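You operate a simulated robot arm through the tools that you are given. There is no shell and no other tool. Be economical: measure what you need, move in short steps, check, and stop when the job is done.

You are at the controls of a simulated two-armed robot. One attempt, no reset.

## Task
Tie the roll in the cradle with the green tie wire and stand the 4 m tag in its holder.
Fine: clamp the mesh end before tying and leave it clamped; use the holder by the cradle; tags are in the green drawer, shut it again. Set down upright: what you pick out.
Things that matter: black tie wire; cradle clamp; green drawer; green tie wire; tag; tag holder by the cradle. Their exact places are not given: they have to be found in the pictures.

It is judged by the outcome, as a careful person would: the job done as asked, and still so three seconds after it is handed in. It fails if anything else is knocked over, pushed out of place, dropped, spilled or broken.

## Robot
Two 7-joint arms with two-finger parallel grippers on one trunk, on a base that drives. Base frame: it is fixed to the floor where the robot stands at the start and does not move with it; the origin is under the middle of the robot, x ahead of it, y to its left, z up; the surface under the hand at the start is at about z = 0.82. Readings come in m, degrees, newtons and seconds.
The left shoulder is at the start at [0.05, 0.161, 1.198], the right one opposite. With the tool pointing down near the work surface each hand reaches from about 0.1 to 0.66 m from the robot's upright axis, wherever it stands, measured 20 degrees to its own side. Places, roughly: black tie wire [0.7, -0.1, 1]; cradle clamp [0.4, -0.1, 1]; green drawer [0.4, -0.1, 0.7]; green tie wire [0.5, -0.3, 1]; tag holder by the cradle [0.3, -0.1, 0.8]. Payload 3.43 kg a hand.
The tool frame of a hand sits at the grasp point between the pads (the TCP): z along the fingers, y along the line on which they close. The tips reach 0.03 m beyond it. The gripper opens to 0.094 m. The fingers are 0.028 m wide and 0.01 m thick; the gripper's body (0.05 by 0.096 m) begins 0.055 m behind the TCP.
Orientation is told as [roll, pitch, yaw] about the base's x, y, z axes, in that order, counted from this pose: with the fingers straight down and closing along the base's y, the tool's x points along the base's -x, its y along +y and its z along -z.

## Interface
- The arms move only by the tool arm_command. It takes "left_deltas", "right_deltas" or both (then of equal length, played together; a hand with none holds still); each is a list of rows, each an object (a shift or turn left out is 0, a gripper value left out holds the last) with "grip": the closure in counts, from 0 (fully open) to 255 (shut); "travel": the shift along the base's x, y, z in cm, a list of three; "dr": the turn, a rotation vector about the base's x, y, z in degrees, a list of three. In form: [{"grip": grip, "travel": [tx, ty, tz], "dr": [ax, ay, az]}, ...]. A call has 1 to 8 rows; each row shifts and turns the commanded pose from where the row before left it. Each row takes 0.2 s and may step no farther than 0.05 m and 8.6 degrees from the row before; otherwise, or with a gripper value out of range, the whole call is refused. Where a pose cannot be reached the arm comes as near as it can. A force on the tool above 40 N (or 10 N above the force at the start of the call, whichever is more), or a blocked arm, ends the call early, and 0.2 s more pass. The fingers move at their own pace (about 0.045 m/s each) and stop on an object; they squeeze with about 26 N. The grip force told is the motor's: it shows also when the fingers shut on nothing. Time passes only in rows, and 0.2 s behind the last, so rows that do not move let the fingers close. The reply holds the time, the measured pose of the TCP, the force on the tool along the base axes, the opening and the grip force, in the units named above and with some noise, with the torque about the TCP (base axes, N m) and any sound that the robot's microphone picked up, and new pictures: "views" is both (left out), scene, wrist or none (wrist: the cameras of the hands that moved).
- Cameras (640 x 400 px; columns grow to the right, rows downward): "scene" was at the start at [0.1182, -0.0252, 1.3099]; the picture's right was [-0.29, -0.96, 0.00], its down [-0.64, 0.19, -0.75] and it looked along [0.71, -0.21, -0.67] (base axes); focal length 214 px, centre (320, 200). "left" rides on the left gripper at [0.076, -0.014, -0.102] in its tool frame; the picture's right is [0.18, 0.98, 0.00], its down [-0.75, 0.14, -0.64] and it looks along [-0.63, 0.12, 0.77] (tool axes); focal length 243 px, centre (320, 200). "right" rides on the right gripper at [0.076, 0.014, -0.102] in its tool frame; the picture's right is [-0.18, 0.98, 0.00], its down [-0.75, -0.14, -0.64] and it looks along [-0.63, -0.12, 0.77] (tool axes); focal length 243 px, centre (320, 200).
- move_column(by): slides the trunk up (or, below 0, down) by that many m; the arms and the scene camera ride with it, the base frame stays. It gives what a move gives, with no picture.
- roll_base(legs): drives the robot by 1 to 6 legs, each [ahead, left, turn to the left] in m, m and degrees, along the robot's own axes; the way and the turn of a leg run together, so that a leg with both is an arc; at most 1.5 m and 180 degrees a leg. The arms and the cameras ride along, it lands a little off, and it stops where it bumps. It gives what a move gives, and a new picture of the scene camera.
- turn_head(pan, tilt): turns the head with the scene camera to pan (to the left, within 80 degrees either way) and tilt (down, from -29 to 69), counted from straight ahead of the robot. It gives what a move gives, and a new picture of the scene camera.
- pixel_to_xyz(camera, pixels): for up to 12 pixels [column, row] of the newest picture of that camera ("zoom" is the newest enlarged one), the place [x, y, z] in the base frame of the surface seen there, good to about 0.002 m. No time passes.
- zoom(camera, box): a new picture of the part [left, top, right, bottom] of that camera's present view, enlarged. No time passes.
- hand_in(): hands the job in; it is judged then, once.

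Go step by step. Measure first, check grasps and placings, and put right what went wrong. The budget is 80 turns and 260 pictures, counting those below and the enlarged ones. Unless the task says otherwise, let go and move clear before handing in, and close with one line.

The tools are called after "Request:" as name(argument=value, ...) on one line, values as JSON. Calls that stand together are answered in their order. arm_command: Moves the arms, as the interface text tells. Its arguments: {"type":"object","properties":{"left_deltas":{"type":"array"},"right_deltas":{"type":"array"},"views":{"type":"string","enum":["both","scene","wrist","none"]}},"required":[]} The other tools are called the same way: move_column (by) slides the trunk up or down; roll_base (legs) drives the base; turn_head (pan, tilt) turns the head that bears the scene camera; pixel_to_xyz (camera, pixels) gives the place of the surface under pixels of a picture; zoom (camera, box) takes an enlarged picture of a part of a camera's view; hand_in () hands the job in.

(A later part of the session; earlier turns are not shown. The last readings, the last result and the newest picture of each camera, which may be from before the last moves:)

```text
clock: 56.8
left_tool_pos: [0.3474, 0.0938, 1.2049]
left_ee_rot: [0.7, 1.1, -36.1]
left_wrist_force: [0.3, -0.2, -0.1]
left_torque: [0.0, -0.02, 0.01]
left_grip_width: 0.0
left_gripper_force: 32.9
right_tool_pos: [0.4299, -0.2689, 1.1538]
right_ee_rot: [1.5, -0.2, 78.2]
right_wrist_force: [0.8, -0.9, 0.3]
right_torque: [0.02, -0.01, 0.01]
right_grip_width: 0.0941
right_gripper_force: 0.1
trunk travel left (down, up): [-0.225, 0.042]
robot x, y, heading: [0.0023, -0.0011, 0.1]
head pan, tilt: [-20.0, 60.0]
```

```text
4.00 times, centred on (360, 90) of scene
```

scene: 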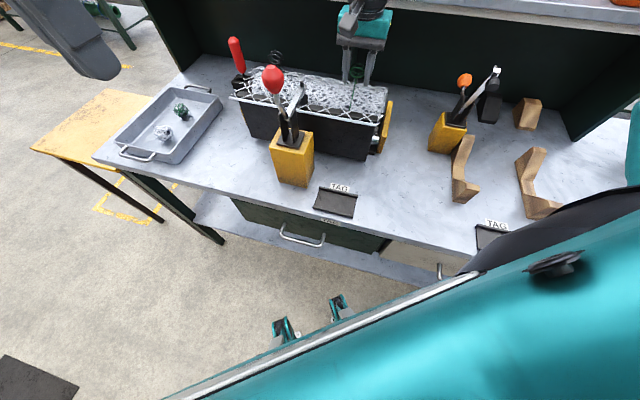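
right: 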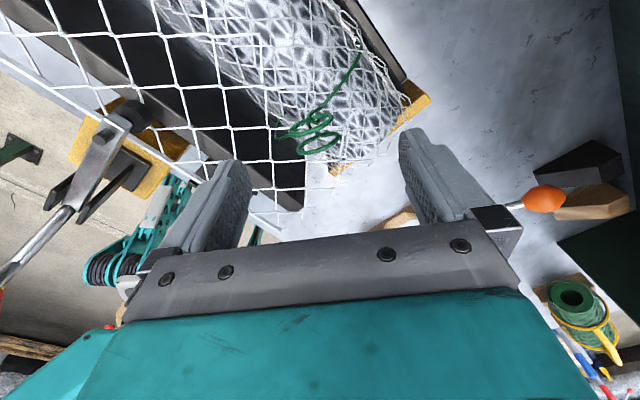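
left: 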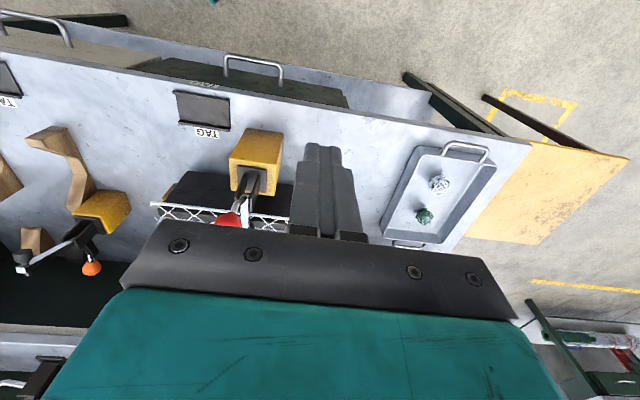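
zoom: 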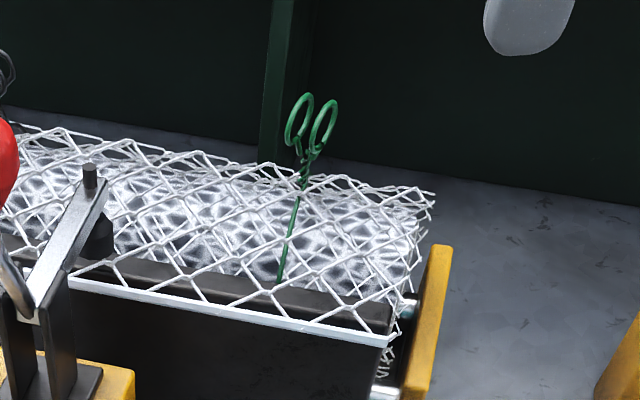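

The green wire shows a firm twist of about 640° under the eyelets, and the clamp is still down. Next is the drawer, so I'll measure its handle.

Request:
zoom(camera="scene", box=[265, 210, 345, 260])

Request:
pixel_to_xyz(camera="zoom", pixels=[[135, 165], [125, 230], [180, 263], [300, 290], [420, 312], [458, 300], [466, 250], [140, 205], [300, 240], [470, 120], [240, 268], [360, 302]])

```text
8.00 times, centred on (305, 235) of scene
```

zoom: 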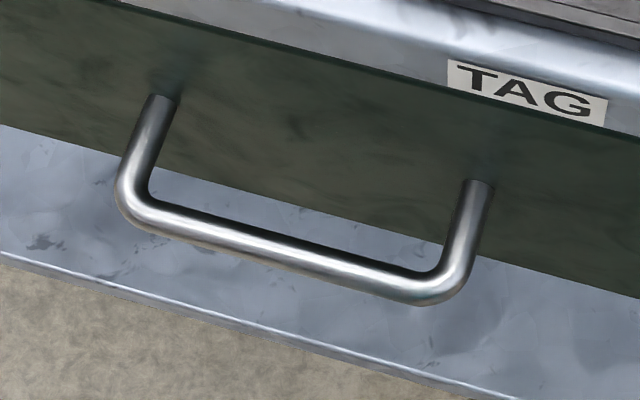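

```text
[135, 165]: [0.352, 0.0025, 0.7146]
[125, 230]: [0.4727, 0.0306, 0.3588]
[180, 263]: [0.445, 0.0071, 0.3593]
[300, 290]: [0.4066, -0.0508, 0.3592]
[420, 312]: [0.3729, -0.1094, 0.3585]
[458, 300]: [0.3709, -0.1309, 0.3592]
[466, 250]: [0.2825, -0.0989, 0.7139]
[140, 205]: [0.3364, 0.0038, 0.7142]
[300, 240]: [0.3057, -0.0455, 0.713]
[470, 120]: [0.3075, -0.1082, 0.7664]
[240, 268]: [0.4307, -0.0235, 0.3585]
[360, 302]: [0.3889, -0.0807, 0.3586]
```

The handle bar is at about (0.306,-0.046,0.709), standing 4 cm off the drawer front. The drawer pulls out toward me, so I'll lift the right hand clear, back the robot off and turn it square to the bench.

Request:
pixel_to_xyz(camera="scene", pixels=[[285, 328], [338, 303], [236, 202], [386, 240], [388, 262], [340, 188], [180, 320], [40, 380]])

Request:
arm_command(right_deltas=[{"travel": [-3, -1, 4]}, {"travel": [-3, -1, 4]}, {"travel": [-3, 0, 0]}], views="none")

Request:
roll_base(legs=[[-0.243, 0.176, 0], [0, 0, -36]])

```text
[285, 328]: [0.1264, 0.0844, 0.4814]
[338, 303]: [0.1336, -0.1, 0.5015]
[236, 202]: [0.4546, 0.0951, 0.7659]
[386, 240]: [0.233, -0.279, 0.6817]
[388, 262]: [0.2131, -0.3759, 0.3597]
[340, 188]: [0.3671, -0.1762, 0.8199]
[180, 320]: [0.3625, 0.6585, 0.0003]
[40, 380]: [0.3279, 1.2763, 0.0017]
```

```text
refused: row 1 steps farther than a row can; nothing moved
```

```text
clock: 60.7
left_tool_pos: [0.0956, 0.0434, 1.2043]
left_ee_rot: [0.6, 1.2, -72.3]
left_wrist_force: [-0.7, -0.2, -0.3]
left_torque: [0.03, 0.04, -0.01]
left_grip_width: 0.0002
left_gripper_force: 33.3
right_tool_pos: [-0.0525, -0.2957, 1.1532]
right_ee_rot: [1.5, -0.1, 41.9]
right_wrist_force: [0.4, 0.2, 0.3]
right_torque: [-0.04, -0.04, -0.01]
right_grip_width: 0.0941
right_gripper_force: 0.0
trunk travel left (down, up): [-0.225, 0.042]
robot x, y, heading: [-0.2413, 0.1764, -35.8]
head pan, tilt: [-20.0, 60.0]
```

scene: 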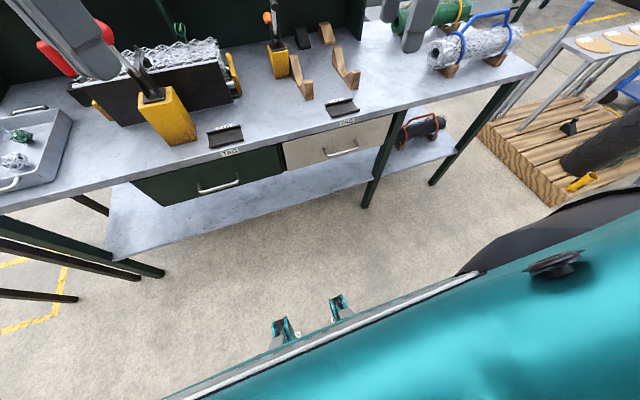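

The refused move was harmless; the robot is now at (-0.24,0.18), square to the bench. I'll turn the head ahead and check the clamp and drawer.

Request:
turn_head(pan=15, tilt=45)

Request:
zoom(camera="scene", box=[200, 60, 500, 250])

```text
clock: 61.7
left_tool_pos: [0.0958, 0.0439, 1.2055]
left_ee_rot: [0.6, 1.2, -72.3]
left_wrist_force: [-0.5, 0.7, 0.4]
left_torque: [0.01, -0.02, -0.02]
left_grip_width: 0.0002
left_gripper_force: 32.7
right_tool_pos: [-0.0529, -0.2974, 1.1532]
right_ee_rot: [1.5, -0.1, 41.9]
right_wrist_force: [-0.1, 0.3, 0.9]
right_torque: [-0.02, 0.0, 0.01]
right_grip_width: 0.0939
right_gripper_force: 0.0
trunk travel left (down, up): [-0.225, 0.042]
robot x, y, heading: [-0.2463, 0.1762, -36.0]
head pan, tilt: [15.0, 45.0]
```

scene: 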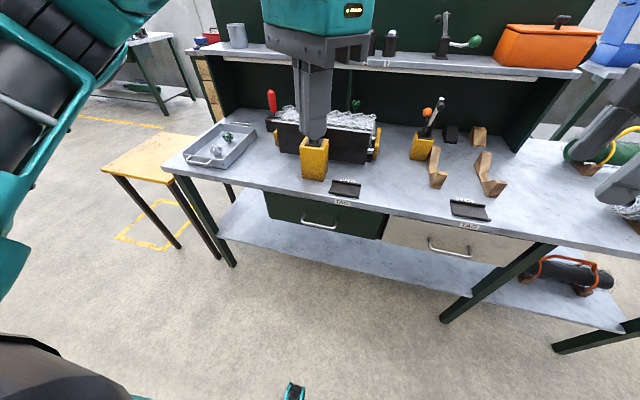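

```text
2.11 times, centred on (350, 155) of scene
```

zoom: 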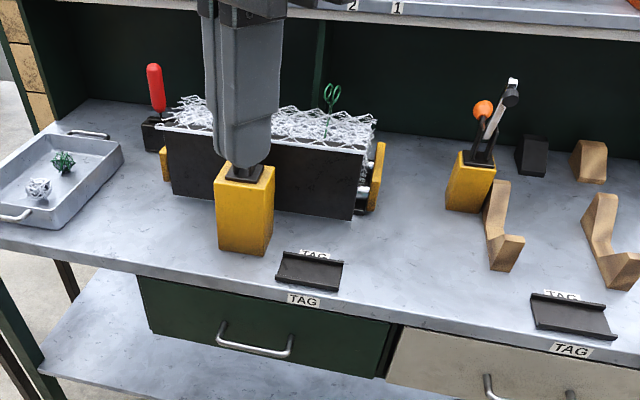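

The clamp and cradle are undisturbed. I'll measure the handle again from here and start turning the left wrist so the fingers will close across the bar.

Request:
zoom(camera="scene", box=[280, 190, 360, 240])

Request:
arm_command(left_deltas=[{"dr": [0, 0, 8.4], "grip": 174}, {"dr": [0, 0, 8.4]}, {"dr": [0, 0, 8.4]}, {"dr": [0, 0, 8.4]}, {"dr": [0, 0, 8.4]}, {"dr": [0, 0, 8.4]}, {"dr": [0, 0, 8.4]}, {"dr": [0, 0, 8.4]}], views="none")

Request:
arm_command(left_deltas=[{"dr": [0, 0, 8.4]}, {"dr": [0, 0, 8.4]}, {"dr": [0, 0, 8.4]}, {"dr": [0, 0, 8.4]}, {"dr": [0, 0, 8.4]}, {"dr": [0, 0, 8.4]}, {"dr": [0, 0, 8.4]}, {"travel": [0, 0, -3]}], views="none")

```text
8.00 times, centred on (320, 215) of scene
```

zoom: 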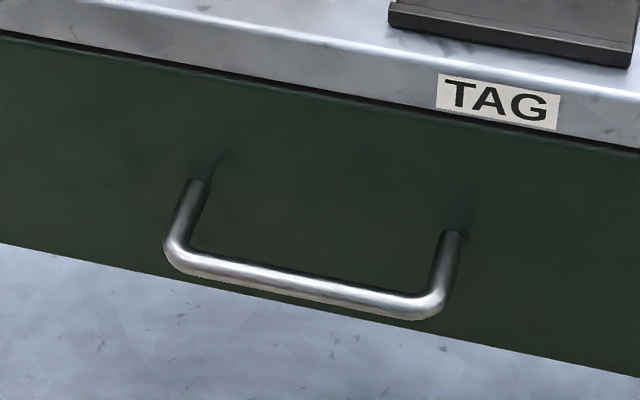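

```text
clock: 63.5
left_tool_pos: [0.0959, 0.0425, 1.2051]
left_ee_rot: [0.7, 1.2, -4.9]
left_wrist_force: [-0.1, 0.6, 1.1]
left_torque: [-0.04, 0.0, -0.02]
left_grip_width: 0.0299
left_gripper_force: 0.1
right_tool_pos: [-0.0518, -0.298, 1.1529]
right_ee_rot: [1.5, -0.1, 41.9]
right_wrist_force: [-0.7, -0.3, -0.4]
right_torque: [0.01, 0.0, 0.04]
right_grip_width: 0.0939
right_gripper_force: 0.1
trunk travel left (down, up): [-0.225, 0.042]
robot x, y, heading: [-0.2421, 0.1755, -36.0]
head pan, tilt: [15.0, 45.0]
```

```text
clock: 65.3
left_tool_pos: [0.0972, 0.0434, 1.1747]
left_ee_rot: [0.6, 1.2, 53.8]
left_wrist_force: [0.1, -0.7, -0.5]
left_torque: [0.0, 0.01, -0.01]
left_grip_width: 0.0298
left_gripper_force: 0.0
right_tool_pos: [-0.0512, -0.2975, 1.1533]
right_ee_rot: [1.5, -0.1, 41.9]
right_wrist_force: [0.3, 0.4, 0.4]
right_torque: [-0.02, 0.03, 0.01]
right_grip_width: 0.094
right_gripper_force: 0.0
trunk travel left (down, up): [-0.225, 0.042]
robot x, y, heading: [-0.2406, 0.1765, -36.0]
head pan, tilt: [15.0, 45.0]
```

Yaw is +54° with the opening at 0.030. I'll measure the bar from the enlarged picture.

Request:
pixel_to_xyz(camera="zoom", pixels=[[180, 220], [230, 268], [300, 285], [370, 303], [445, 270], [300, 279], [300, 292], [300, 200], [450, 235], [198, 185]])

```text
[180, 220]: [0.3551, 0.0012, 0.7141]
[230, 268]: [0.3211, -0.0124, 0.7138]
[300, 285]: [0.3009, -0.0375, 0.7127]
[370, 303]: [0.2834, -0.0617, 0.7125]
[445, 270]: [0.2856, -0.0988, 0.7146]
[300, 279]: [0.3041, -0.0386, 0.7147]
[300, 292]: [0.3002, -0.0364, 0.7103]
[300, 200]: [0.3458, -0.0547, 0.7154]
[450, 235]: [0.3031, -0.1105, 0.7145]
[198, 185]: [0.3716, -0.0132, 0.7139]
```

The bar centre is (0.304,-0.0395,0.709). I'll bring the left hand down to a tilted pre-grasp pose 10 cm back from it.

Request:
arm_command(left_deltas=[{"travel": [1.85, -0.5, -4.5]}, {"travel": [1.85, -0.5, -4.5], "dr": [-4.7, -6.47, 0]}, {"travel": [1.85, -0.5, -4.5], "dr": [-4.7, -6.47, 0]}, {"travel": [1.85, -0.5, -4.5], "dr": [-4.7, -6.47, 0]}, {"travel": [1.85, -0.5, -4.5], "dr": [-4.7, -6.47, 0]}, {"travel": [1.85, -0.5, -4.5], "dr": [-4.7, -6.47, 0]}, {"travel": [1.85, -0.5, -4.5]}, {"travel": [1.85, -0.5, -4.5]}])

```text
clock: 67.1
left_tool_pos: [0.2435, 0.0023, 0.8131]
left_ee_rot: [-39.5, 0.7, 52.9]
left_wrist_force: [-0.7, 0.6, -0.6]
left_torque: [-0.02, -0.01, -0.01]
left_grip_width: 0.0297
left_gripper_force: 0.1
right_tool_pos: [-0.0514, -0.298, 1.1521]
right_ee_rot: [1.5, -0.1, 41.8]
right_wrist_force: [0.0, 0.0, 0.0]
right_torque: [0.01, 0.01, 0.01]
right_grip_width: 0.0941
right_gripper_force: 0.0
trunk travel left (down, up): [-0.225, 0.042]
robot x, y, heading: [-0.2411, 0.173, -36.0]
head pan, tilt: [15.0, 45.0]
```

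scene: 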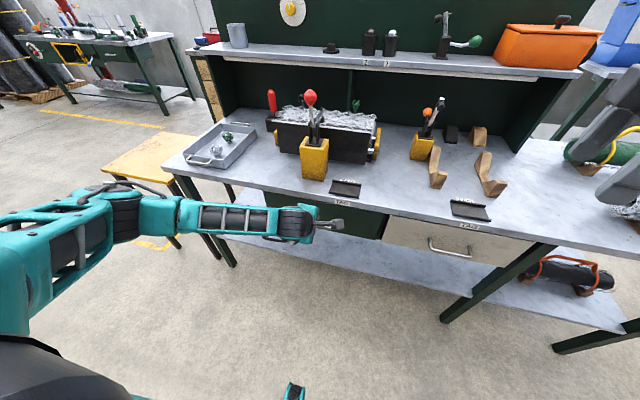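
left: 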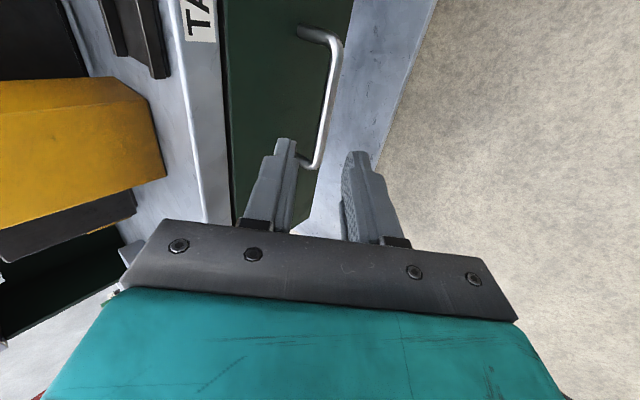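

The hand is lined up with the bar at (325,100). I'll advance along the tool axis onto the bar.

Request:
arm_command(left_deltas=[{"travel": [0.3, 0, -1.9]}, {"travel": [1.8, -1.3, -2.6]}, {"travel": [1.7, -1.25, -2.6]}, {"travel": [0, 0, 0]}], views="wrist")

```text
clock: 68.1
left_tool_pos: [0.2824, -0.0229, 0.7438]
left_ee_rot: [-39.4, 0.7, 53.0]
left_wrist_force: [-0.4, 0.6, 0.3]
left_torque: [-0.02, 0.0, 0.02]
left_grip_width: 0.03
left_gripper_force: 0.1
right_tool_pos: [-0.0523, -0.297, 1.1532]
right_ee_rot: [1.5, -0.2, 41.8]
right_wrist_force: [0.4, -0.5, -0.3]
right_torque: [-0.01, -0.01, -0.01]
right_grip_width: 0.0941
right_gripper_force: 0.1
trunk travel left (down, up): [-0.225, 0.042]
robot x, y, heading: [-0.2412, 0.1726, -36.0]
head pan, tilt: [15.0, 45.0]
```

left: 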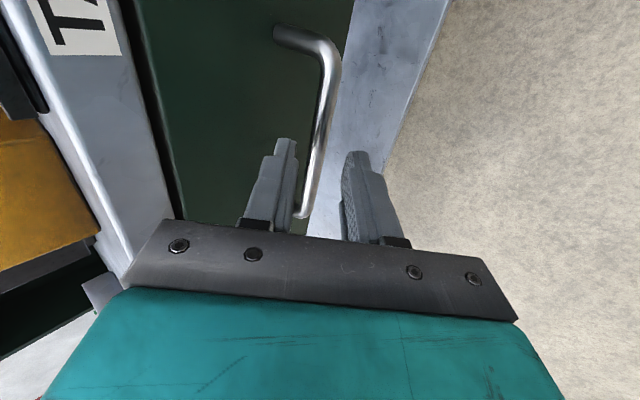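

The bar sits between the fingers at (316,155), only about 2 mm off centre. I'll advance the last 3 cm and close.

Request:
arm_command(left_deltas=[{"travel": [0.9, -0.7, -1.2]}, {"travel": [0.9, -0.7, -1.2]}, {"grip": 255}, {"grip": 255}, {"grip": 255}], views="wrist")

```text
clock: 69.3
left_tool_pos: [0.3, -0.0352, 0.7198]
left_ee_rot: [-39.5, 0.7, 53.0]
left_wrist_force: [0.3, 0.3, -1.8]
left_torque: [-0.05, 0.1, -0.1]
left_grip_width: 0.0119
left_gripper_force: 45.4
right_tool_pos: [-0.0528, -0.2975, 1.1533]
right_ee_rot: [1.6, -0.1, 42.0]
right_wrist_force: [0.2, 0.3, -0.9]
right_torque: [0.0, -0.01, 0.02]
right_grip_width: 0.094
right_gripper_force: 0.1
trunk travel left (down, up): [-0.225, 0.042]
robot x, y, heading: [-0.2442, 0.1746, -35.9]
head pan, tilt: [15.0, 45.0]
```

left: 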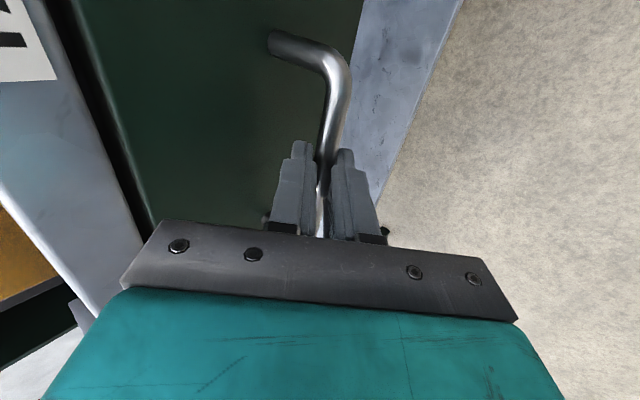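

The bar is gripped (0.012 m, 45 N). I'll pull the drawer out along the bench normal, 16 cm.

Request:
arm_command(left_deltas=[{"travel": [-1.62, 1.18, 0]}, {"travel": [-1.62, 1.18, 0]}, {"travel": [-1.62, 1.18, 0]}, {"travel": [-1.62, 1.18, 0]}, {"travel": [-1.62, 1.18, 0]}, {"travel": [-1.62, 1.18, 0]}, {"travel": [-1.62, 1.18, 0]}, {"travel": [-1.62, 1.18, 0]}], views="scene")

```text
clock: 71.1
left_tool_pos: [0.2502, -0.0008, 0.7202]
left_ee_rot: [-38.7, 0.3, 53.3]
left_wrist_force: [5.3, 10.3, -10.1]
left_torque: [-0.2, 0.25, -0.39]
left_grip_width: 0.0117
left_gripper_force: 45.1
left hand out of reach, approached as far as the arm can: row 3, 4, 5, 6, 8
right_tool_pos: [-0.0496, -0.2974, 1.1528]
right_ee_rot: [1.4, -0.1, 41.9]
right_wrist_force: [-0.4, -1.2, 0.2]
right_torque: [0.01, 0.04, 0.0]
right_grip_width: 0.0937
right_gripper_force: 0.1
trunk travel left (down, up): [-0.225, 0.042]
robot x, y, heading: [-0.2453, 0.1736, -36.2]
head pan, tilt: [15.0, 45.0]
```

scene: 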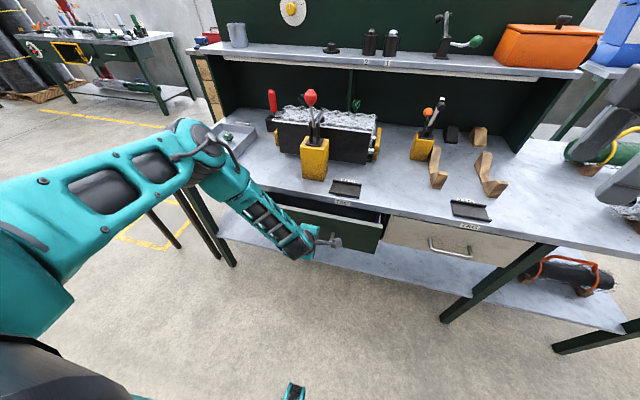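

The drawer is open about 6 cm, but the arm can't fold further. I'll drive the base straight back 14 cm while holding the handle.

Request:
roll_base(legs=[[-0.14, 0, 0]])

```text
clock: 72.4
left_tool_pos: [0.1411, 0.0787, 0.72]
left_ee_rot: [-38.8, 0.3, 53.2]
left_wrist_force: [5.7, 8.1, -21.2]
left_torque: [0.27, -0.04, 0.41]
left_grip_width: 0.0116
left_gripper_force: 44.7
right_tool_pos: [-0.1634, -0.2162, 1.1526]
right_ee_rot: [1.6, -0.2, 41.8]
right_wrist_force: [0.2, 0.3, 0.4]
right_torque: [-0.03, -0.02, 0.01]
right_grip_width: 0.094
right_gripper_force: 0.0
trunk travel left (down, up): [-0.225, 0.042]
robot x, y, heading: [-0.3535, 0.2601, -36.1]
head pan, tilt: [15.0, 45.0]
```

scene: 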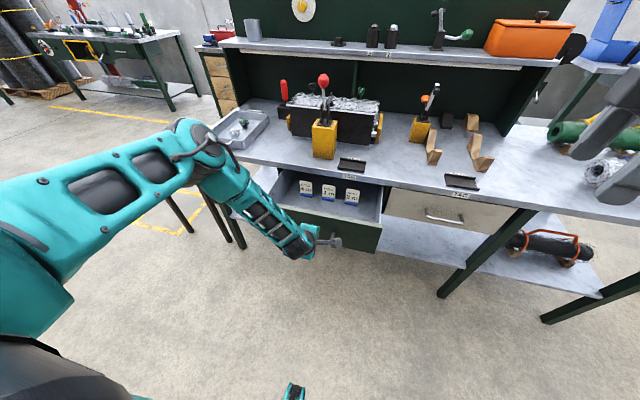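

The drawer is open about 20 cm, and three tags stand inside at (306,188), (328,192) and (351,196). I'll zoom in to read them.

Request:
zoom(camera="scene", box=[270, 155, 400, 255])

Request:
zoom(camera="scene", box=[290, 172, 370, 212])

Request:
pixel_to_xyz(camera="zoom", pixels=[[130, 90], [130, 130], [130, 165], [305, 110], [305, 150], [305, 195], [490, 150], [490, 190], [490, 230], [245, 130], [365, 160], [305, 250]])

```text
4.00 times, centred on (335, 205) of scene
```

zoom: 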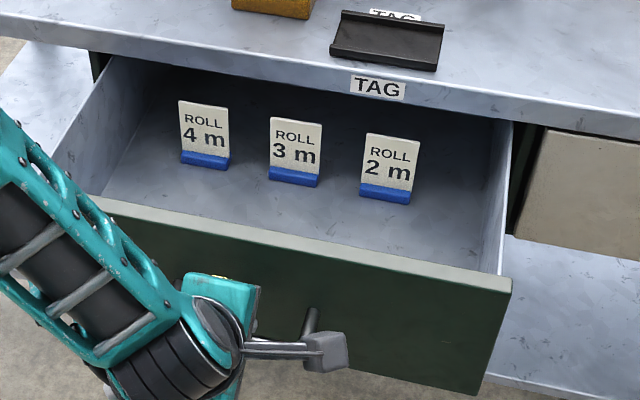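

```text
8.00 times, centred on (330, 192) of scene
```

zoom: 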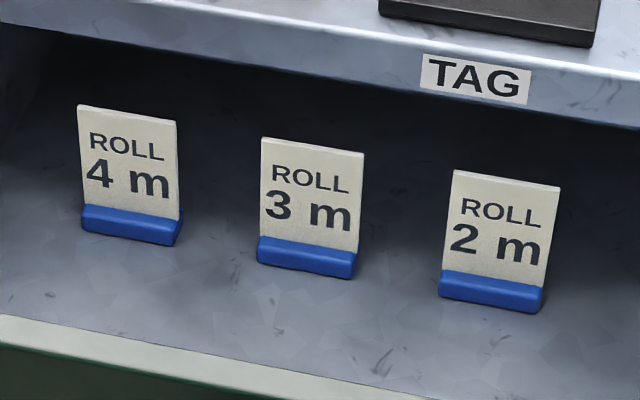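

```text
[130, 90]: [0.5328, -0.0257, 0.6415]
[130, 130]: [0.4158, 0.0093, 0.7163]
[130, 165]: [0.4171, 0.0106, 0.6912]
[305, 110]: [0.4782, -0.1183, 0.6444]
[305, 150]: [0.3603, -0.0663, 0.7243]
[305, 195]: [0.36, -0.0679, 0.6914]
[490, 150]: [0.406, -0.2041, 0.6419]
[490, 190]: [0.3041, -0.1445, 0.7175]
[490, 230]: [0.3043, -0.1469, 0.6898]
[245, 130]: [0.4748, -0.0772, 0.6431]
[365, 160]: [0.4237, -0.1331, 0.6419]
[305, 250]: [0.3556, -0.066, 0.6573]
```

The 4 m tag is the left one, at about (0.417,0.010), still under the bench top (edge at 0.31 along the normal). I'll pull the drawer out another 15 cm by driving back.

Request:
roll_base(legs=[[-0.15, 0, 0]])

Request:
zoom(camera="scene", box=[270, 140, 430, 260])

Request:
pixel_to_xyz(camera="zoom", pixels=[[200, 120], [295, 130], [380, 145], [90, 190], [500, 260], [300, 235], [200, 80]])

```text
clock: 73.7
left_tool_pos: [0.0534, 0.1444, 0.7283]
left_ee_rot: [-40.4, 0.0, 53.5]
left_wrist_force: [0.0, 0.3, 1.9]
left_torque: [0.12, -0.07, 0.13]
left_grip_width: 0.0117
left_gripper_force: 44.9
right_tool_pos: [-0.2614, -0.1464, 1.152]
right_ee_rot: [1.5, -0.2, 41.7]
right_wrist_force: [0.9, -0.8, -0.1]
right_torque: [-0.02, -0.02, 0.03]
right_grip_width: 0.0942
right_gripper_force: 0.1
trunk travel left (down, up): [-0.225, 0.042]
robot x, y, heading: [-0.4478, 0.3294, -36.1]
head pan, tilt: [15.0, 45.0]
stopped in leg 1: the force on the tool passed its limit at 88 N (the readings are from after the stop); the commanded pose is now the measured one
```

scene: 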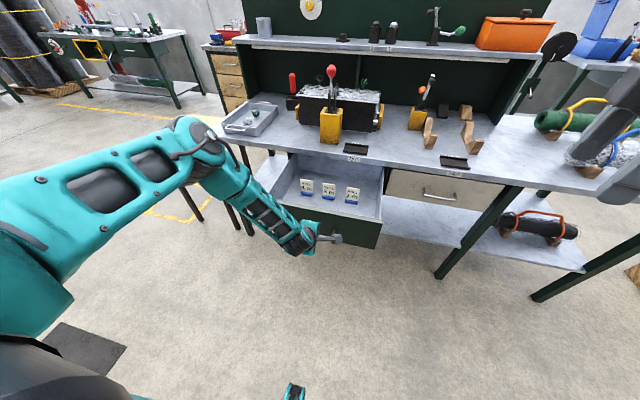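

```text
3.33 times, centred on (350, 200) of scene
```

zoom: 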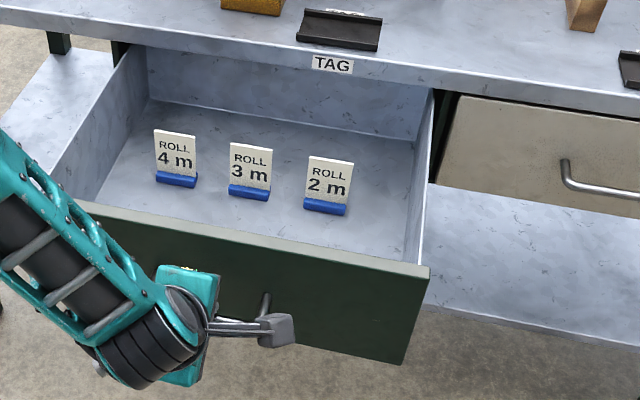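

```text
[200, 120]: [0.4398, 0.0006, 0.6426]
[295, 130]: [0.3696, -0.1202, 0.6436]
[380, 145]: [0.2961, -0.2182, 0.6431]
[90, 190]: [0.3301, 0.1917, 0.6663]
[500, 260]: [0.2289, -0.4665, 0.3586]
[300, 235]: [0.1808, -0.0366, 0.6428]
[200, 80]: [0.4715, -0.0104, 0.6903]
```

The drawer is at its stop and the tags are now clear of the bench edge. I'll measure the 4 m tag at zoom (175,157).

Request:
zoom(camera="scene", box=[295, 170, 365, 210])

Request:
pixel_to_xyz(camera="zoom", pixels=[[118, 85], [118, 140], [118, 165], [60, 110], [180, 120], [60, 155], [185, 175], [325, 130], [545, 170], [118, 68], [118, 200], [120, 40]])

```text
9.14 times, centred on (330, 190) of scene
```

zoom: 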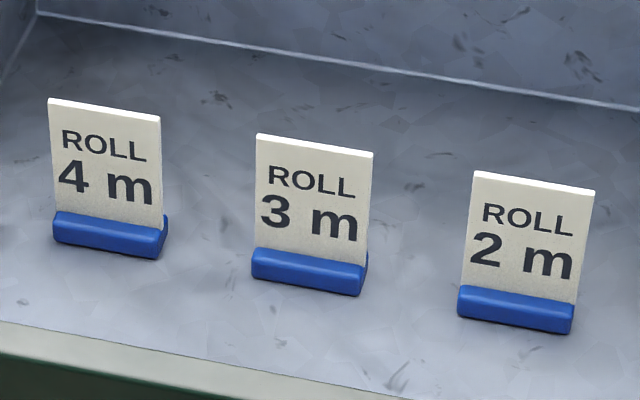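

```text
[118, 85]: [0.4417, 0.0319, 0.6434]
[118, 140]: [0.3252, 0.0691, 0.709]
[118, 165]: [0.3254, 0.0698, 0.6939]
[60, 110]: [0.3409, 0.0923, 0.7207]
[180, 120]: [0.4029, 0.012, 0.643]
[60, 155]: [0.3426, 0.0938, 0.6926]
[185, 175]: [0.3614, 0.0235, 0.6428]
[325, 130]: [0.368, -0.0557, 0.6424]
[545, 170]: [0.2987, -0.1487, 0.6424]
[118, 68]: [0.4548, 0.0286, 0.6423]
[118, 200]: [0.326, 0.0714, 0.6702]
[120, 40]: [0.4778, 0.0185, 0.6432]
```

Tag face centre is (0.3285,0.0738), about 5.4 cm wide, z 0.64–0.73. I'll let go of the handle, retreat along the tool axis, then lift.

Request:
arm_command(left_deltas=[{"grip": 165}, {"grip": 165}, {"travel": [-0.78, 0.57, 1.15]}, {"travel": [-1.56, 1.13, 2.3]}, {"travel": [-1.56, 1.13, 2.3]}, {"travel": [0, 0, 4.5], "dr": [4.7, 6.47, 0]}, {"travel": [0, 0, 4.5], "dr": [4.7, 6.47, 0]}, {"travel": [0, 0, 4.5], "dr": [4.7, 6.47, 0]}], views="scene")

```text
clock: 75.5
left_tool_pos: [0.0142, 0.1724, 0.9205]
left_ee_rot: [-16.4, 0.2, 53.5]
left_wrist_force: [0.3, 1.1, -1.3]
left_torque: [0.01, -0.01, 0.04]
left_grip_width: 0.0332
left_gripper_force: 0.1
right_tool_pos: [-0.2607, -0.1463, 1.1545]
right_ee_rot: [1.5, -0.2, 41.7]
right_wrist_force: [-0.5, 1.0, 0.3]
right_torque: [-0.02, -0.01, -0.01]
right_grip_width: 0.0939
right_gripper_force: 0.1
trunk travel left (down, up): [-0.225, 0.042]
robot x, y, heading: [-0.4493, 0.3227, -36.2]
head pan, tilt: [15.0, 45.0]
```

scene: 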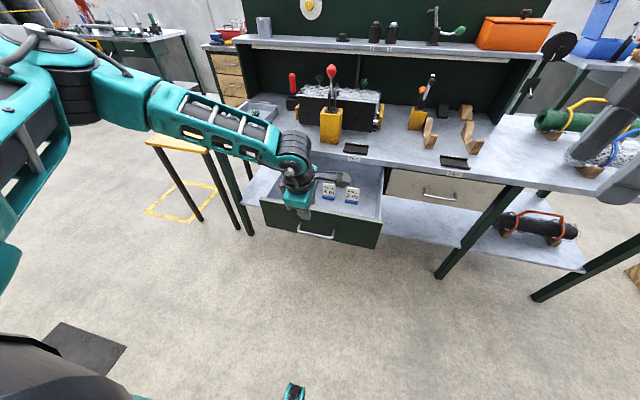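

The hand is free and the drawer stays open. I'll straighten and raise the left hand, then drive forward 22 cm so the tag is in reach.

Request:
arm_command(left_deltas=[{"travel": [0, 0, 4], "dr": [4.7, 6.47, 0], "grip": 0}, {"travel": [0, 0, 4], "dr": [4.9, 6.8, 0]}], views="none")

Request:
roll_base(legs=[[0.22, 0, 0]])

Request:
turn_head(pan=15, tilt=58)

```text
clock: 76.1
left_tool_pos: [0.0142, 0.1722, 0.9997]
left_ee_rot: [0.1, 0.3, 53.7]
left_wrist_force: [-0.5, -0.3, -0.1]
left_torque: [0.02, 0.04, 0.0]
left_grip_width: 0.0861
left_gripper_force: 0.0
right_tool_pos: [-0.2602, -0.1477, 1.1528]
right_ee_rot: [1.5, -0.2, 41.8]
right_wrist_force: [0.2, 0.0, -0.3]
right_torque: [-0.02, -0.01, 0.0]
right_grip_width: 0.094
right_gripper_force: 0.1
trunk travel left (down, up): [-0.225, 0.042]
robot x, y, heading: [-0.4469, 0.3271, -35.9]
head pan, tilt: [15.0, 45.0]
```

```text
clock: 77.8
left_tool_pos: [0.1938, 0.0401, 0.9991]
left_ee_rot: [-0.1, 0.2, 53.6]
left_wrist_force: [-0.9, -0.7, -0.4]
left_torque: [-0.03, 0.02, 0.02]
left_grip_width: 0.0941
left_gripper_force: 0.0
right_tool_pos: [-0.0808, -0.2763, 1.1527]
right_ee_rot: [1.5, -0.2, 41.8]
right_wrist_force: [0.6, 0.2, 0.2]
right_torque: [0.01, 0.0, 0.0]
right_grip_width: 0.0938
right_gripper_force: 0.0
trunk travel left (down, up): [-0.225, 0.042]
robot x, y, heading: [-0.2715, 0.1946, -35.9]
head pan, tilt: [15.0, 45.0]
```

scene: 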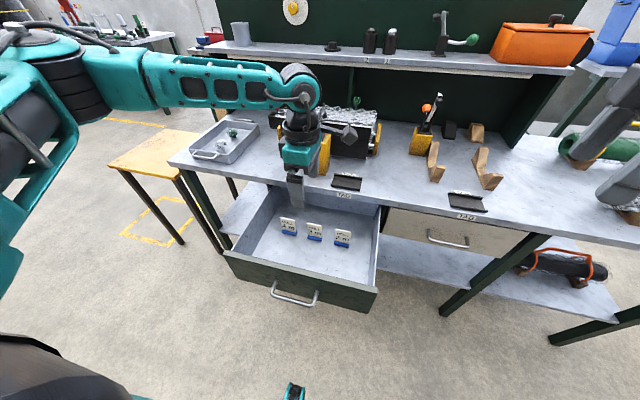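

```text
clock: 78.5
left_tool_pos: [0.1927, 0.0408, 0.9993]
left_ee_rot: [0.0, 0.2, 53.6]
left_wrist_force: [-0.7, 1.4, 0.6]
left_torque: [-0.01, -0.01, -0.01]
left_grip_width: 0.0938
left_gripper_force: 0.0
right_tool_pos: [-0.0811, -0.2774, 1.1533]
right_ee_rot: [1.4, -0.2, 41.9]
right_wrist_force: [-0.6, -0.3, -0.5]
right_torque: [-0.02, -0.02, 0.0]
right_grip_width: 0.0941
right_gripper_force: 0.0
trunk travel left (down, up): [-0.225, 0.042]
robot x, y, heading: [-0.2694, 0.1976, -36.2]
head pan, tilt: [15.0, 58.0]
```

scene: 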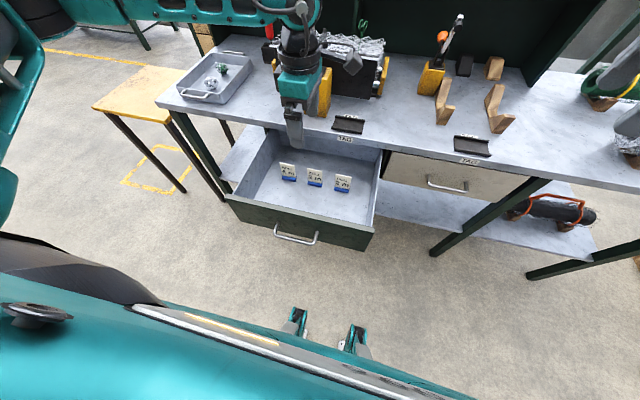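

The drawer and tags are clearly seen, and the 4 m tag is at (288,171). I'll measure it again from here.

Request:
zoom(camera="scene", box=[268, 152, 364, 202])

Request:
pixel_to_xyz(camera="zoom", pixels=[[90, 95], [140, 98], [186, 102], [93, 160], [140, 165], [182, 170], [140, 190], [140, 77], [93, 76], [140, 130], [320, 150], [140, 205]])

Request:
zoom(camera="scene", box=[320, 100, 400, 150])

Request:
pixel_to_xyz(camera="zoom", pixels=[[90, 200], [90, 240], [110, 120], [350, 260], [370, 145], [230, 130], [230, 180], [230, 235], [230, 250], [100, 180], [355, 200], [230, 115]])

```text
6.67 times, centred on (316, 177) of scene
```

zoom: 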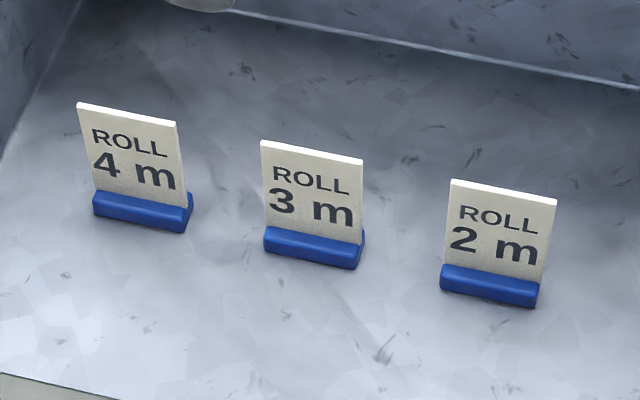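

```text
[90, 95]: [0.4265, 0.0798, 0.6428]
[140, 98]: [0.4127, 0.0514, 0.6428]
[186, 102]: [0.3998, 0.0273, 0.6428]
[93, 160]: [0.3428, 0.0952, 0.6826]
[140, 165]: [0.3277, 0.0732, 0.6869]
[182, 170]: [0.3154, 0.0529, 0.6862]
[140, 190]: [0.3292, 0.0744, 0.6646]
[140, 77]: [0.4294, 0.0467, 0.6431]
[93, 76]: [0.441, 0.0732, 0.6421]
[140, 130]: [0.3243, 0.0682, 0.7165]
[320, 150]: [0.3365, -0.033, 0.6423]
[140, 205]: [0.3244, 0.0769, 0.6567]
```

```text
8.00 times, centred on (360, 125) of scene
```

zoom: 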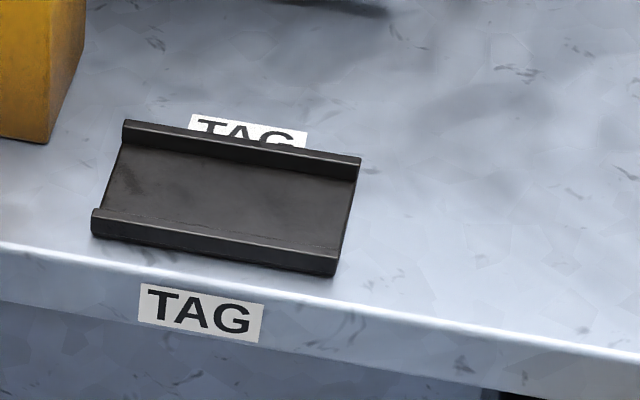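

```text
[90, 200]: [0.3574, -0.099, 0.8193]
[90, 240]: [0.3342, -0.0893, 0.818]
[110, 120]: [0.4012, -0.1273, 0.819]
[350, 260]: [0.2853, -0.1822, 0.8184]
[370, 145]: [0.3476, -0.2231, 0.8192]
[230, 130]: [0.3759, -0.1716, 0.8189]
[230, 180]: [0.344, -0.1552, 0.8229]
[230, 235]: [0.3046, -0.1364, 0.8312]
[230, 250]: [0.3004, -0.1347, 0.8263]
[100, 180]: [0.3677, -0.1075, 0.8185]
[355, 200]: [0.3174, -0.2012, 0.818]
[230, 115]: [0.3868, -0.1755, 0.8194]
```

Tag plate centre is (0.330,0.073), and the holder's channel centre is about (0.336,-0.15) with its floor at 0.823. I'll move the left hand above the tag first.

Request:
arm_command(left_deltas=[{"travel": [3.43, 0.82, -2.5], "grip": 0}, {"travel": [3.43, 0.82, -2.5]}, {"travel": [3.43, 0.82, -2.5]}, {"travel": [3.43, 0.82, -2.5]}, {"travel": [0, 0, -4]}, {"travel": [0, 0, -4]}, {"travel": [0, 0, 0]}])

```text
clock: 80.1
left_tool_pos: [0.3295, 0.0749, 0.8196]
left_ee_rot: [-0.2, 0.3, 53.6]
left_wrist_force: [-0.9, -0.9, -0.2]
left_torque: [0.01, -0.03, 0.03]
left_grip_width: 0.0941
left_gripper_force: 0.1
right_tool_pos: [-0.0824, -0.2764, 1.1529]
right_ee_rot: [1.4, -0.3, 41.8]
right_wrist_force: [0.9, -0.6, -0.9]
right_torque: [-0.01, 0.01, -0.01]
right_grip_width: 0.094
right_gripper_force: 0.0
trunk travel left (down, up): [-0.225, 0.042]
robot x, y, heading: [-0.2679, 0.195, -36.4]
head pan, tilt: [15.0, 58.0]
```

scene: 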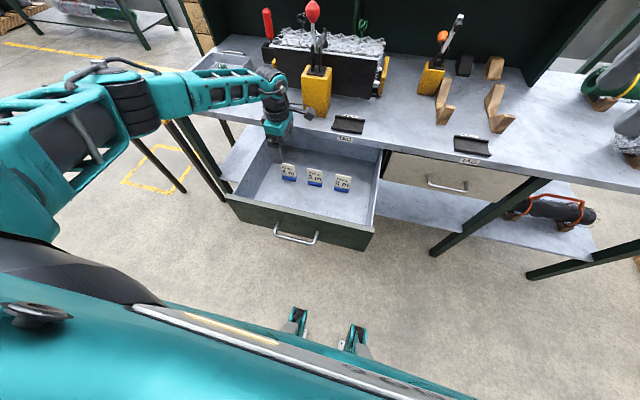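
left: 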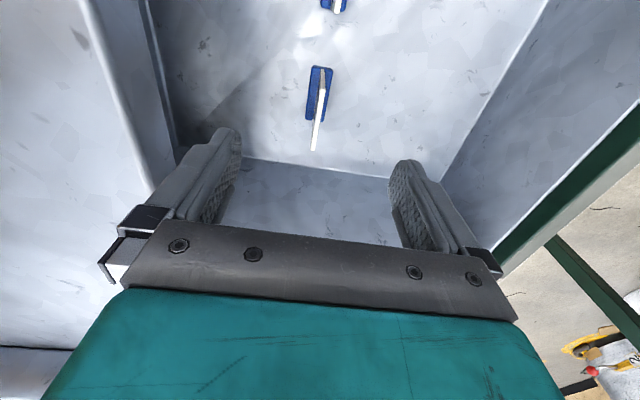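

The tag directly under the hand is at (318,110), with the next one at (335,0). I'll check its position from this view before descending.

Request:
pixel_to_xyz(camera="left", pixels=[[317, 120], [314, 148], [322, 92], [312, 100], [325, 100], [400, 170], [250, 170], [335, 5]])

Request:
zoom(camera="scene", box=[240, 100, 368, 202])

```text
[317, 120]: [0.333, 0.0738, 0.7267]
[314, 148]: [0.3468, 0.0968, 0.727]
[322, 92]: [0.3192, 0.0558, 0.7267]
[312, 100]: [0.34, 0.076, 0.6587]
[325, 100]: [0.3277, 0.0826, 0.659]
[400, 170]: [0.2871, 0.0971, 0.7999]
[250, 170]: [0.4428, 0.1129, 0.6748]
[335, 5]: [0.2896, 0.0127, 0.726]
```

```text
3.92 times, centred on (304, 151) of scene
```

zoom: 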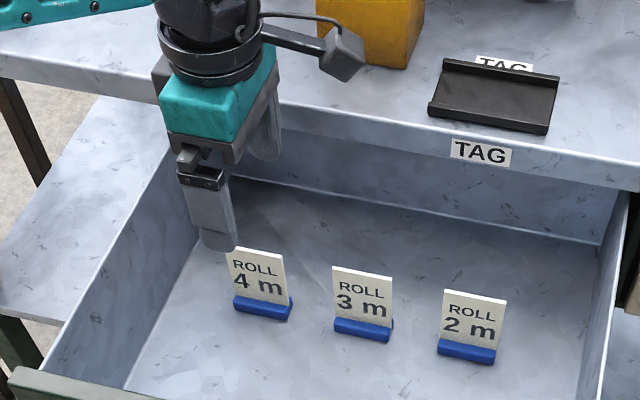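

The tag top is at z 0.727 and centred within 4 mm. I'll make that correction, descend to z 0.705 and close gently across the plate.

Request:
arm_command(left_deltas=[{"travel": [0.4, 0.06, -4]}, {"travel": [0, 0, -4]}, {"travel": [0, 0, -3.4]}, {"grip": 255}, {"grip": 255}, {"grip": 255}, {"grip": 255}, {"grip": 255}])

Request:
zoom(camera="scene", box=[240, 100, 368, 202])

```text
clock: 81.9
left_tool_pos: [0.3336, 0.0738, 0.706]
left_ee_rot: [-0.1, 0.2, 53.7]
left_wrist_force: [0.3, 0.4, 0.0]
left_torque: [0.03, 0.0, 0.01]
left_grip_width: 0.0078
left_gripper_force: 18.8
right_tool_pos: [-0.0824, -0.2766, 1.1534]
right_ee_rot: [1.5, -0.2, 41.8]
right_wrist_force: [0.2, 0.5, 0.0]
right_torque: [0.02, -0.01, 0.0]
right_grip_width: 0.0941
right_gripper_force: 0.1
trunk travel left (down, up): [-0.225, 0.042]
robot x, y, heading: [-0.2701, 0.1962, -36.1]
head pan, tilt: [15.0, 58.0]
```

scene: 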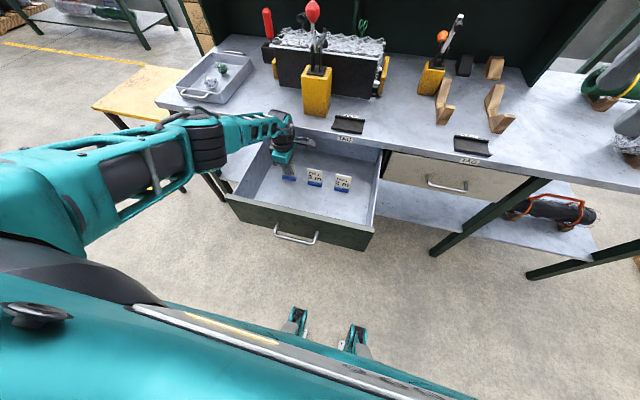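
left: 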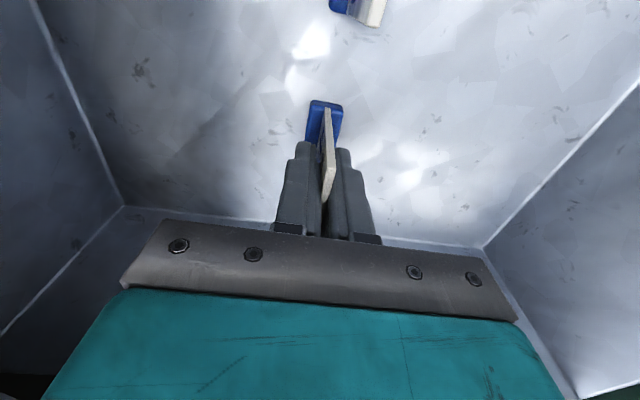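

```text
3.92 times, centred on (304, 151) of scene
```

zoom: 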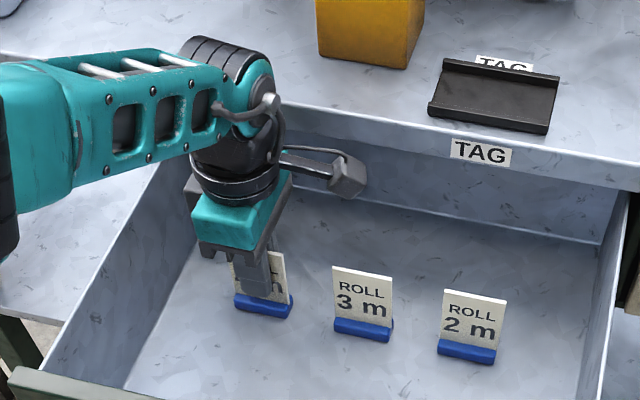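

The pads close on the plate, opening 0.0078. I'll let the grip settle, then lift straight up.

Request:
arm_command(left_deltas=[{"grip": 255}, {"grip": 255}, {"travel": [0, 0, 2]}, {"travel": [0, 0, 4]}, {"travel": [0, 0, 4.5]}, {"travel": [0, 0, 4.5]}, {"travel": [0, 0, 4.5]}, {"travel": [0, 0, 4.5]}])

Request:
zoom(camera="scene", box=[240, 90, 400, 202])

```text
clock: 83.7
left_tool_pos: [0.3342, 0.0759, 0.9452]
left_ee_rot: [0.0, 0.2, 53.7]
left_wrist_force: [0.1, 0.7, -0.5]
left_torque: [0.0, 0.02, -0.03]
left_grip_width: 0.0073
left_gripper_force: 25.6
right_tool_pos: [-0.0831, -0.2769, 1.1526]
right_ee_rot: [1.5, -0.2, 41.8]
right_wrist_force: [0.9, -0.5, 0.6]
right_torque: [0.01, -0.02, 0.04]
right_grip_width: 0.0942
right_gripper_force: 0.2
trunk travel left (down, up): [-0.225, 0.042]
robot x, y, heading: [-0.2715, 0.1997, -35.9]
head pan, tilt: [15.0, 58.0]
```

scene: 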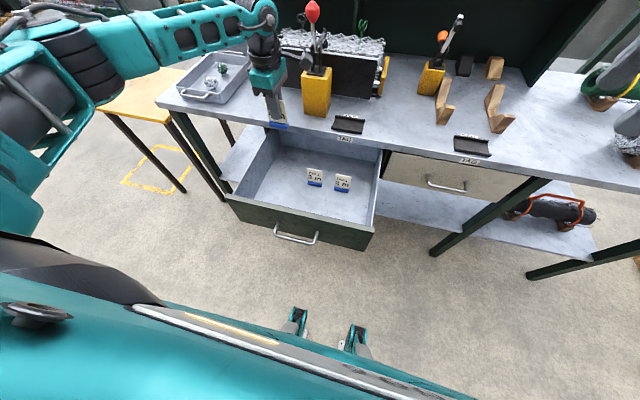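
left: 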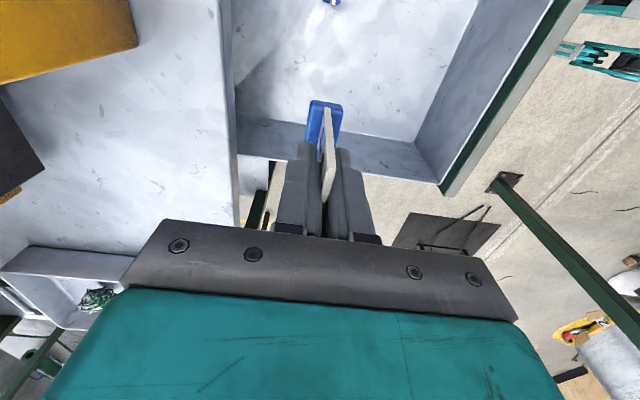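

```text
3.57 times, centred on (320, 146) of scene
```

zoom: 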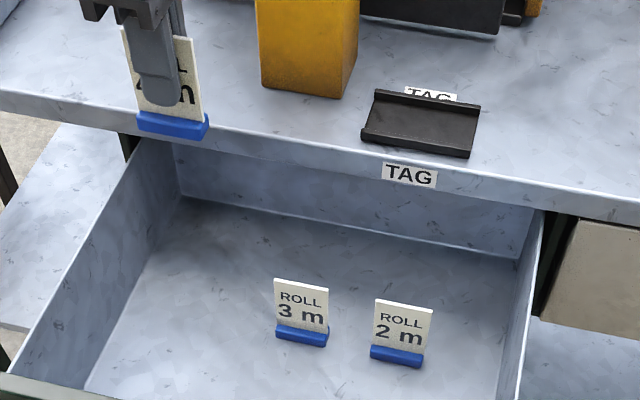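

The tag is lifted upright, and the other two stand undisturbed. I'll measure the holder's lips precisely.

Request:
zoom(camera="scene", box=[324, 106, 372, 140])

Request:
pixel_to_xyz(camera="zoom", pixels=[[130, 120], [130, 150], [320, 150], [320, 165], [320, 185], [320, 220], [320, 290], [320, 315], [320, 335], [100, 240], [500, 360], [540, 205]])

```text
11.76 times, centred on (348, 123) of scene
```

zoom: 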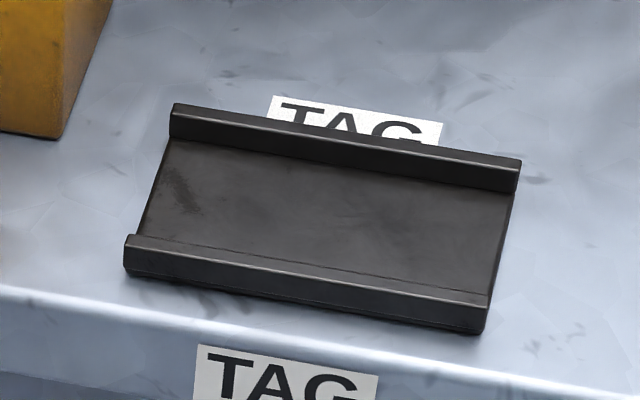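

```text
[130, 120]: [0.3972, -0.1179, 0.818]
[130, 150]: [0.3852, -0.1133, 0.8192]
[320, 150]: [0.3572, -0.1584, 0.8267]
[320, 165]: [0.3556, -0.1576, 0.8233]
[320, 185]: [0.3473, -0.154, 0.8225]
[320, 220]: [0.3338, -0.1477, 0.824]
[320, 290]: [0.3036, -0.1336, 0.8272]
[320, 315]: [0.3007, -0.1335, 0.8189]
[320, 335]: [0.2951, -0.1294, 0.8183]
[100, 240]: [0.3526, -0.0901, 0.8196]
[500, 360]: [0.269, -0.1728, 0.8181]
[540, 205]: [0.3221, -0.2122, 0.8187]
```

Channel floor spans 0.332–0.380 along the normal, centred at u 0.077, floor z 0.823. It's slightly out of reach from here, so I'll check how much room my body has to the open drawer.

Request:
pixel_to_xyz(camera="scene", pixels=[[297, 322], [355, 335], [250, 335], [160, 305], [330, 360], [296, 238], [300, 310], [60, 240]])

```text
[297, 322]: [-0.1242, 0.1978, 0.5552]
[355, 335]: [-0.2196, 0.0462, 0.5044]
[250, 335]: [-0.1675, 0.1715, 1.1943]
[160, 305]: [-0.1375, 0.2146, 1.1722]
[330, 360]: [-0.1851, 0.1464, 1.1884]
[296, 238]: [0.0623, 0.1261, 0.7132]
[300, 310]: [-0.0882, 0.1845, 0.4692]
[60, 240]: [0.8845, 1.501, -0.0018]
```

There's room: my low parts pass under the drawer and the handle is 0.31 m from my axis. I'll slide the tag sideways in line with the holder first, clear of the clamp, then drive 9 cm forward.

Request:
arm_command(left_deltas=[{"travel": [-2.11, -2.91, 0]}, {"travel": [-2.11, -2.91, 0]}, {"travel": [-2.11, -2.91, 0]}, {"travel": [-2.11, -2.91, 0]}, {"travel": [-2.11, -2.91, 0]}], views="none")

Request:
roll_base(legs=[[0.09, 0, 0]])

```text
clock: 84.9
left_tool_pos: [0.2286, -0.0725, 0.9443]
left_ee_rot: [0.0, 0.2, 53.7]
left_wrist_force: [-1.0, 0.6, -0.2]
left_torque: [-0.01, 0.02, 0.02]
left_grip_width: 0.0075
left_gripper_force: 26.4
right_tool_pos: [-0.0817, -0.2772, 1.1529]
right_ee_rot: [1.5, -0.2, 41.8]
right_wrist_force: [-1.1, -1.2, -0.8]
right_torque: [0.03, -0.01, 0.01]
right_grip_width: 0.0941
right_gripper_force: 0.1
trunk travel left (down, up): [-0.225, 0.042]
robot x, y, heading: [-0.2689, 0.1958, -36.1]
head pan, tilt: [15.0, 58.0]
```

```text
clock: 86.0
left_tool_pos: [0.3006, -0.1235, 0.9452]
left_ee_rot: [0.0, 0.3, 53.6]
left_wrist_force: [0.4, -0.1, -0.3]
left_torque: [0.0, 0.01, 0.0]
left_grip_width: 0.0076
left_gripper_force: 26.0
right_tool_pos: [-0.0091, -0.3304, 1.153]
right_ee_rot: [1.5, -0.2, 41.8]
right_wrist_force: [0.4, -0.2, -0.6]
right_torque: [0.02, 0.01, 0.0]
right_grip_width: 0.094
right_gripper_force: 0.1
trunk travel left (down, up): [-0.225, 0.042]
robot x, y, heading: [-0.1997, 0.1477, -36.4]
head pan, tilt: [15.0, 58.0]
```

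scene: 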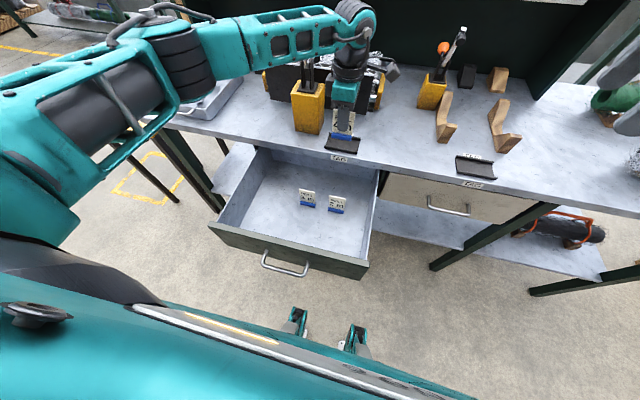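

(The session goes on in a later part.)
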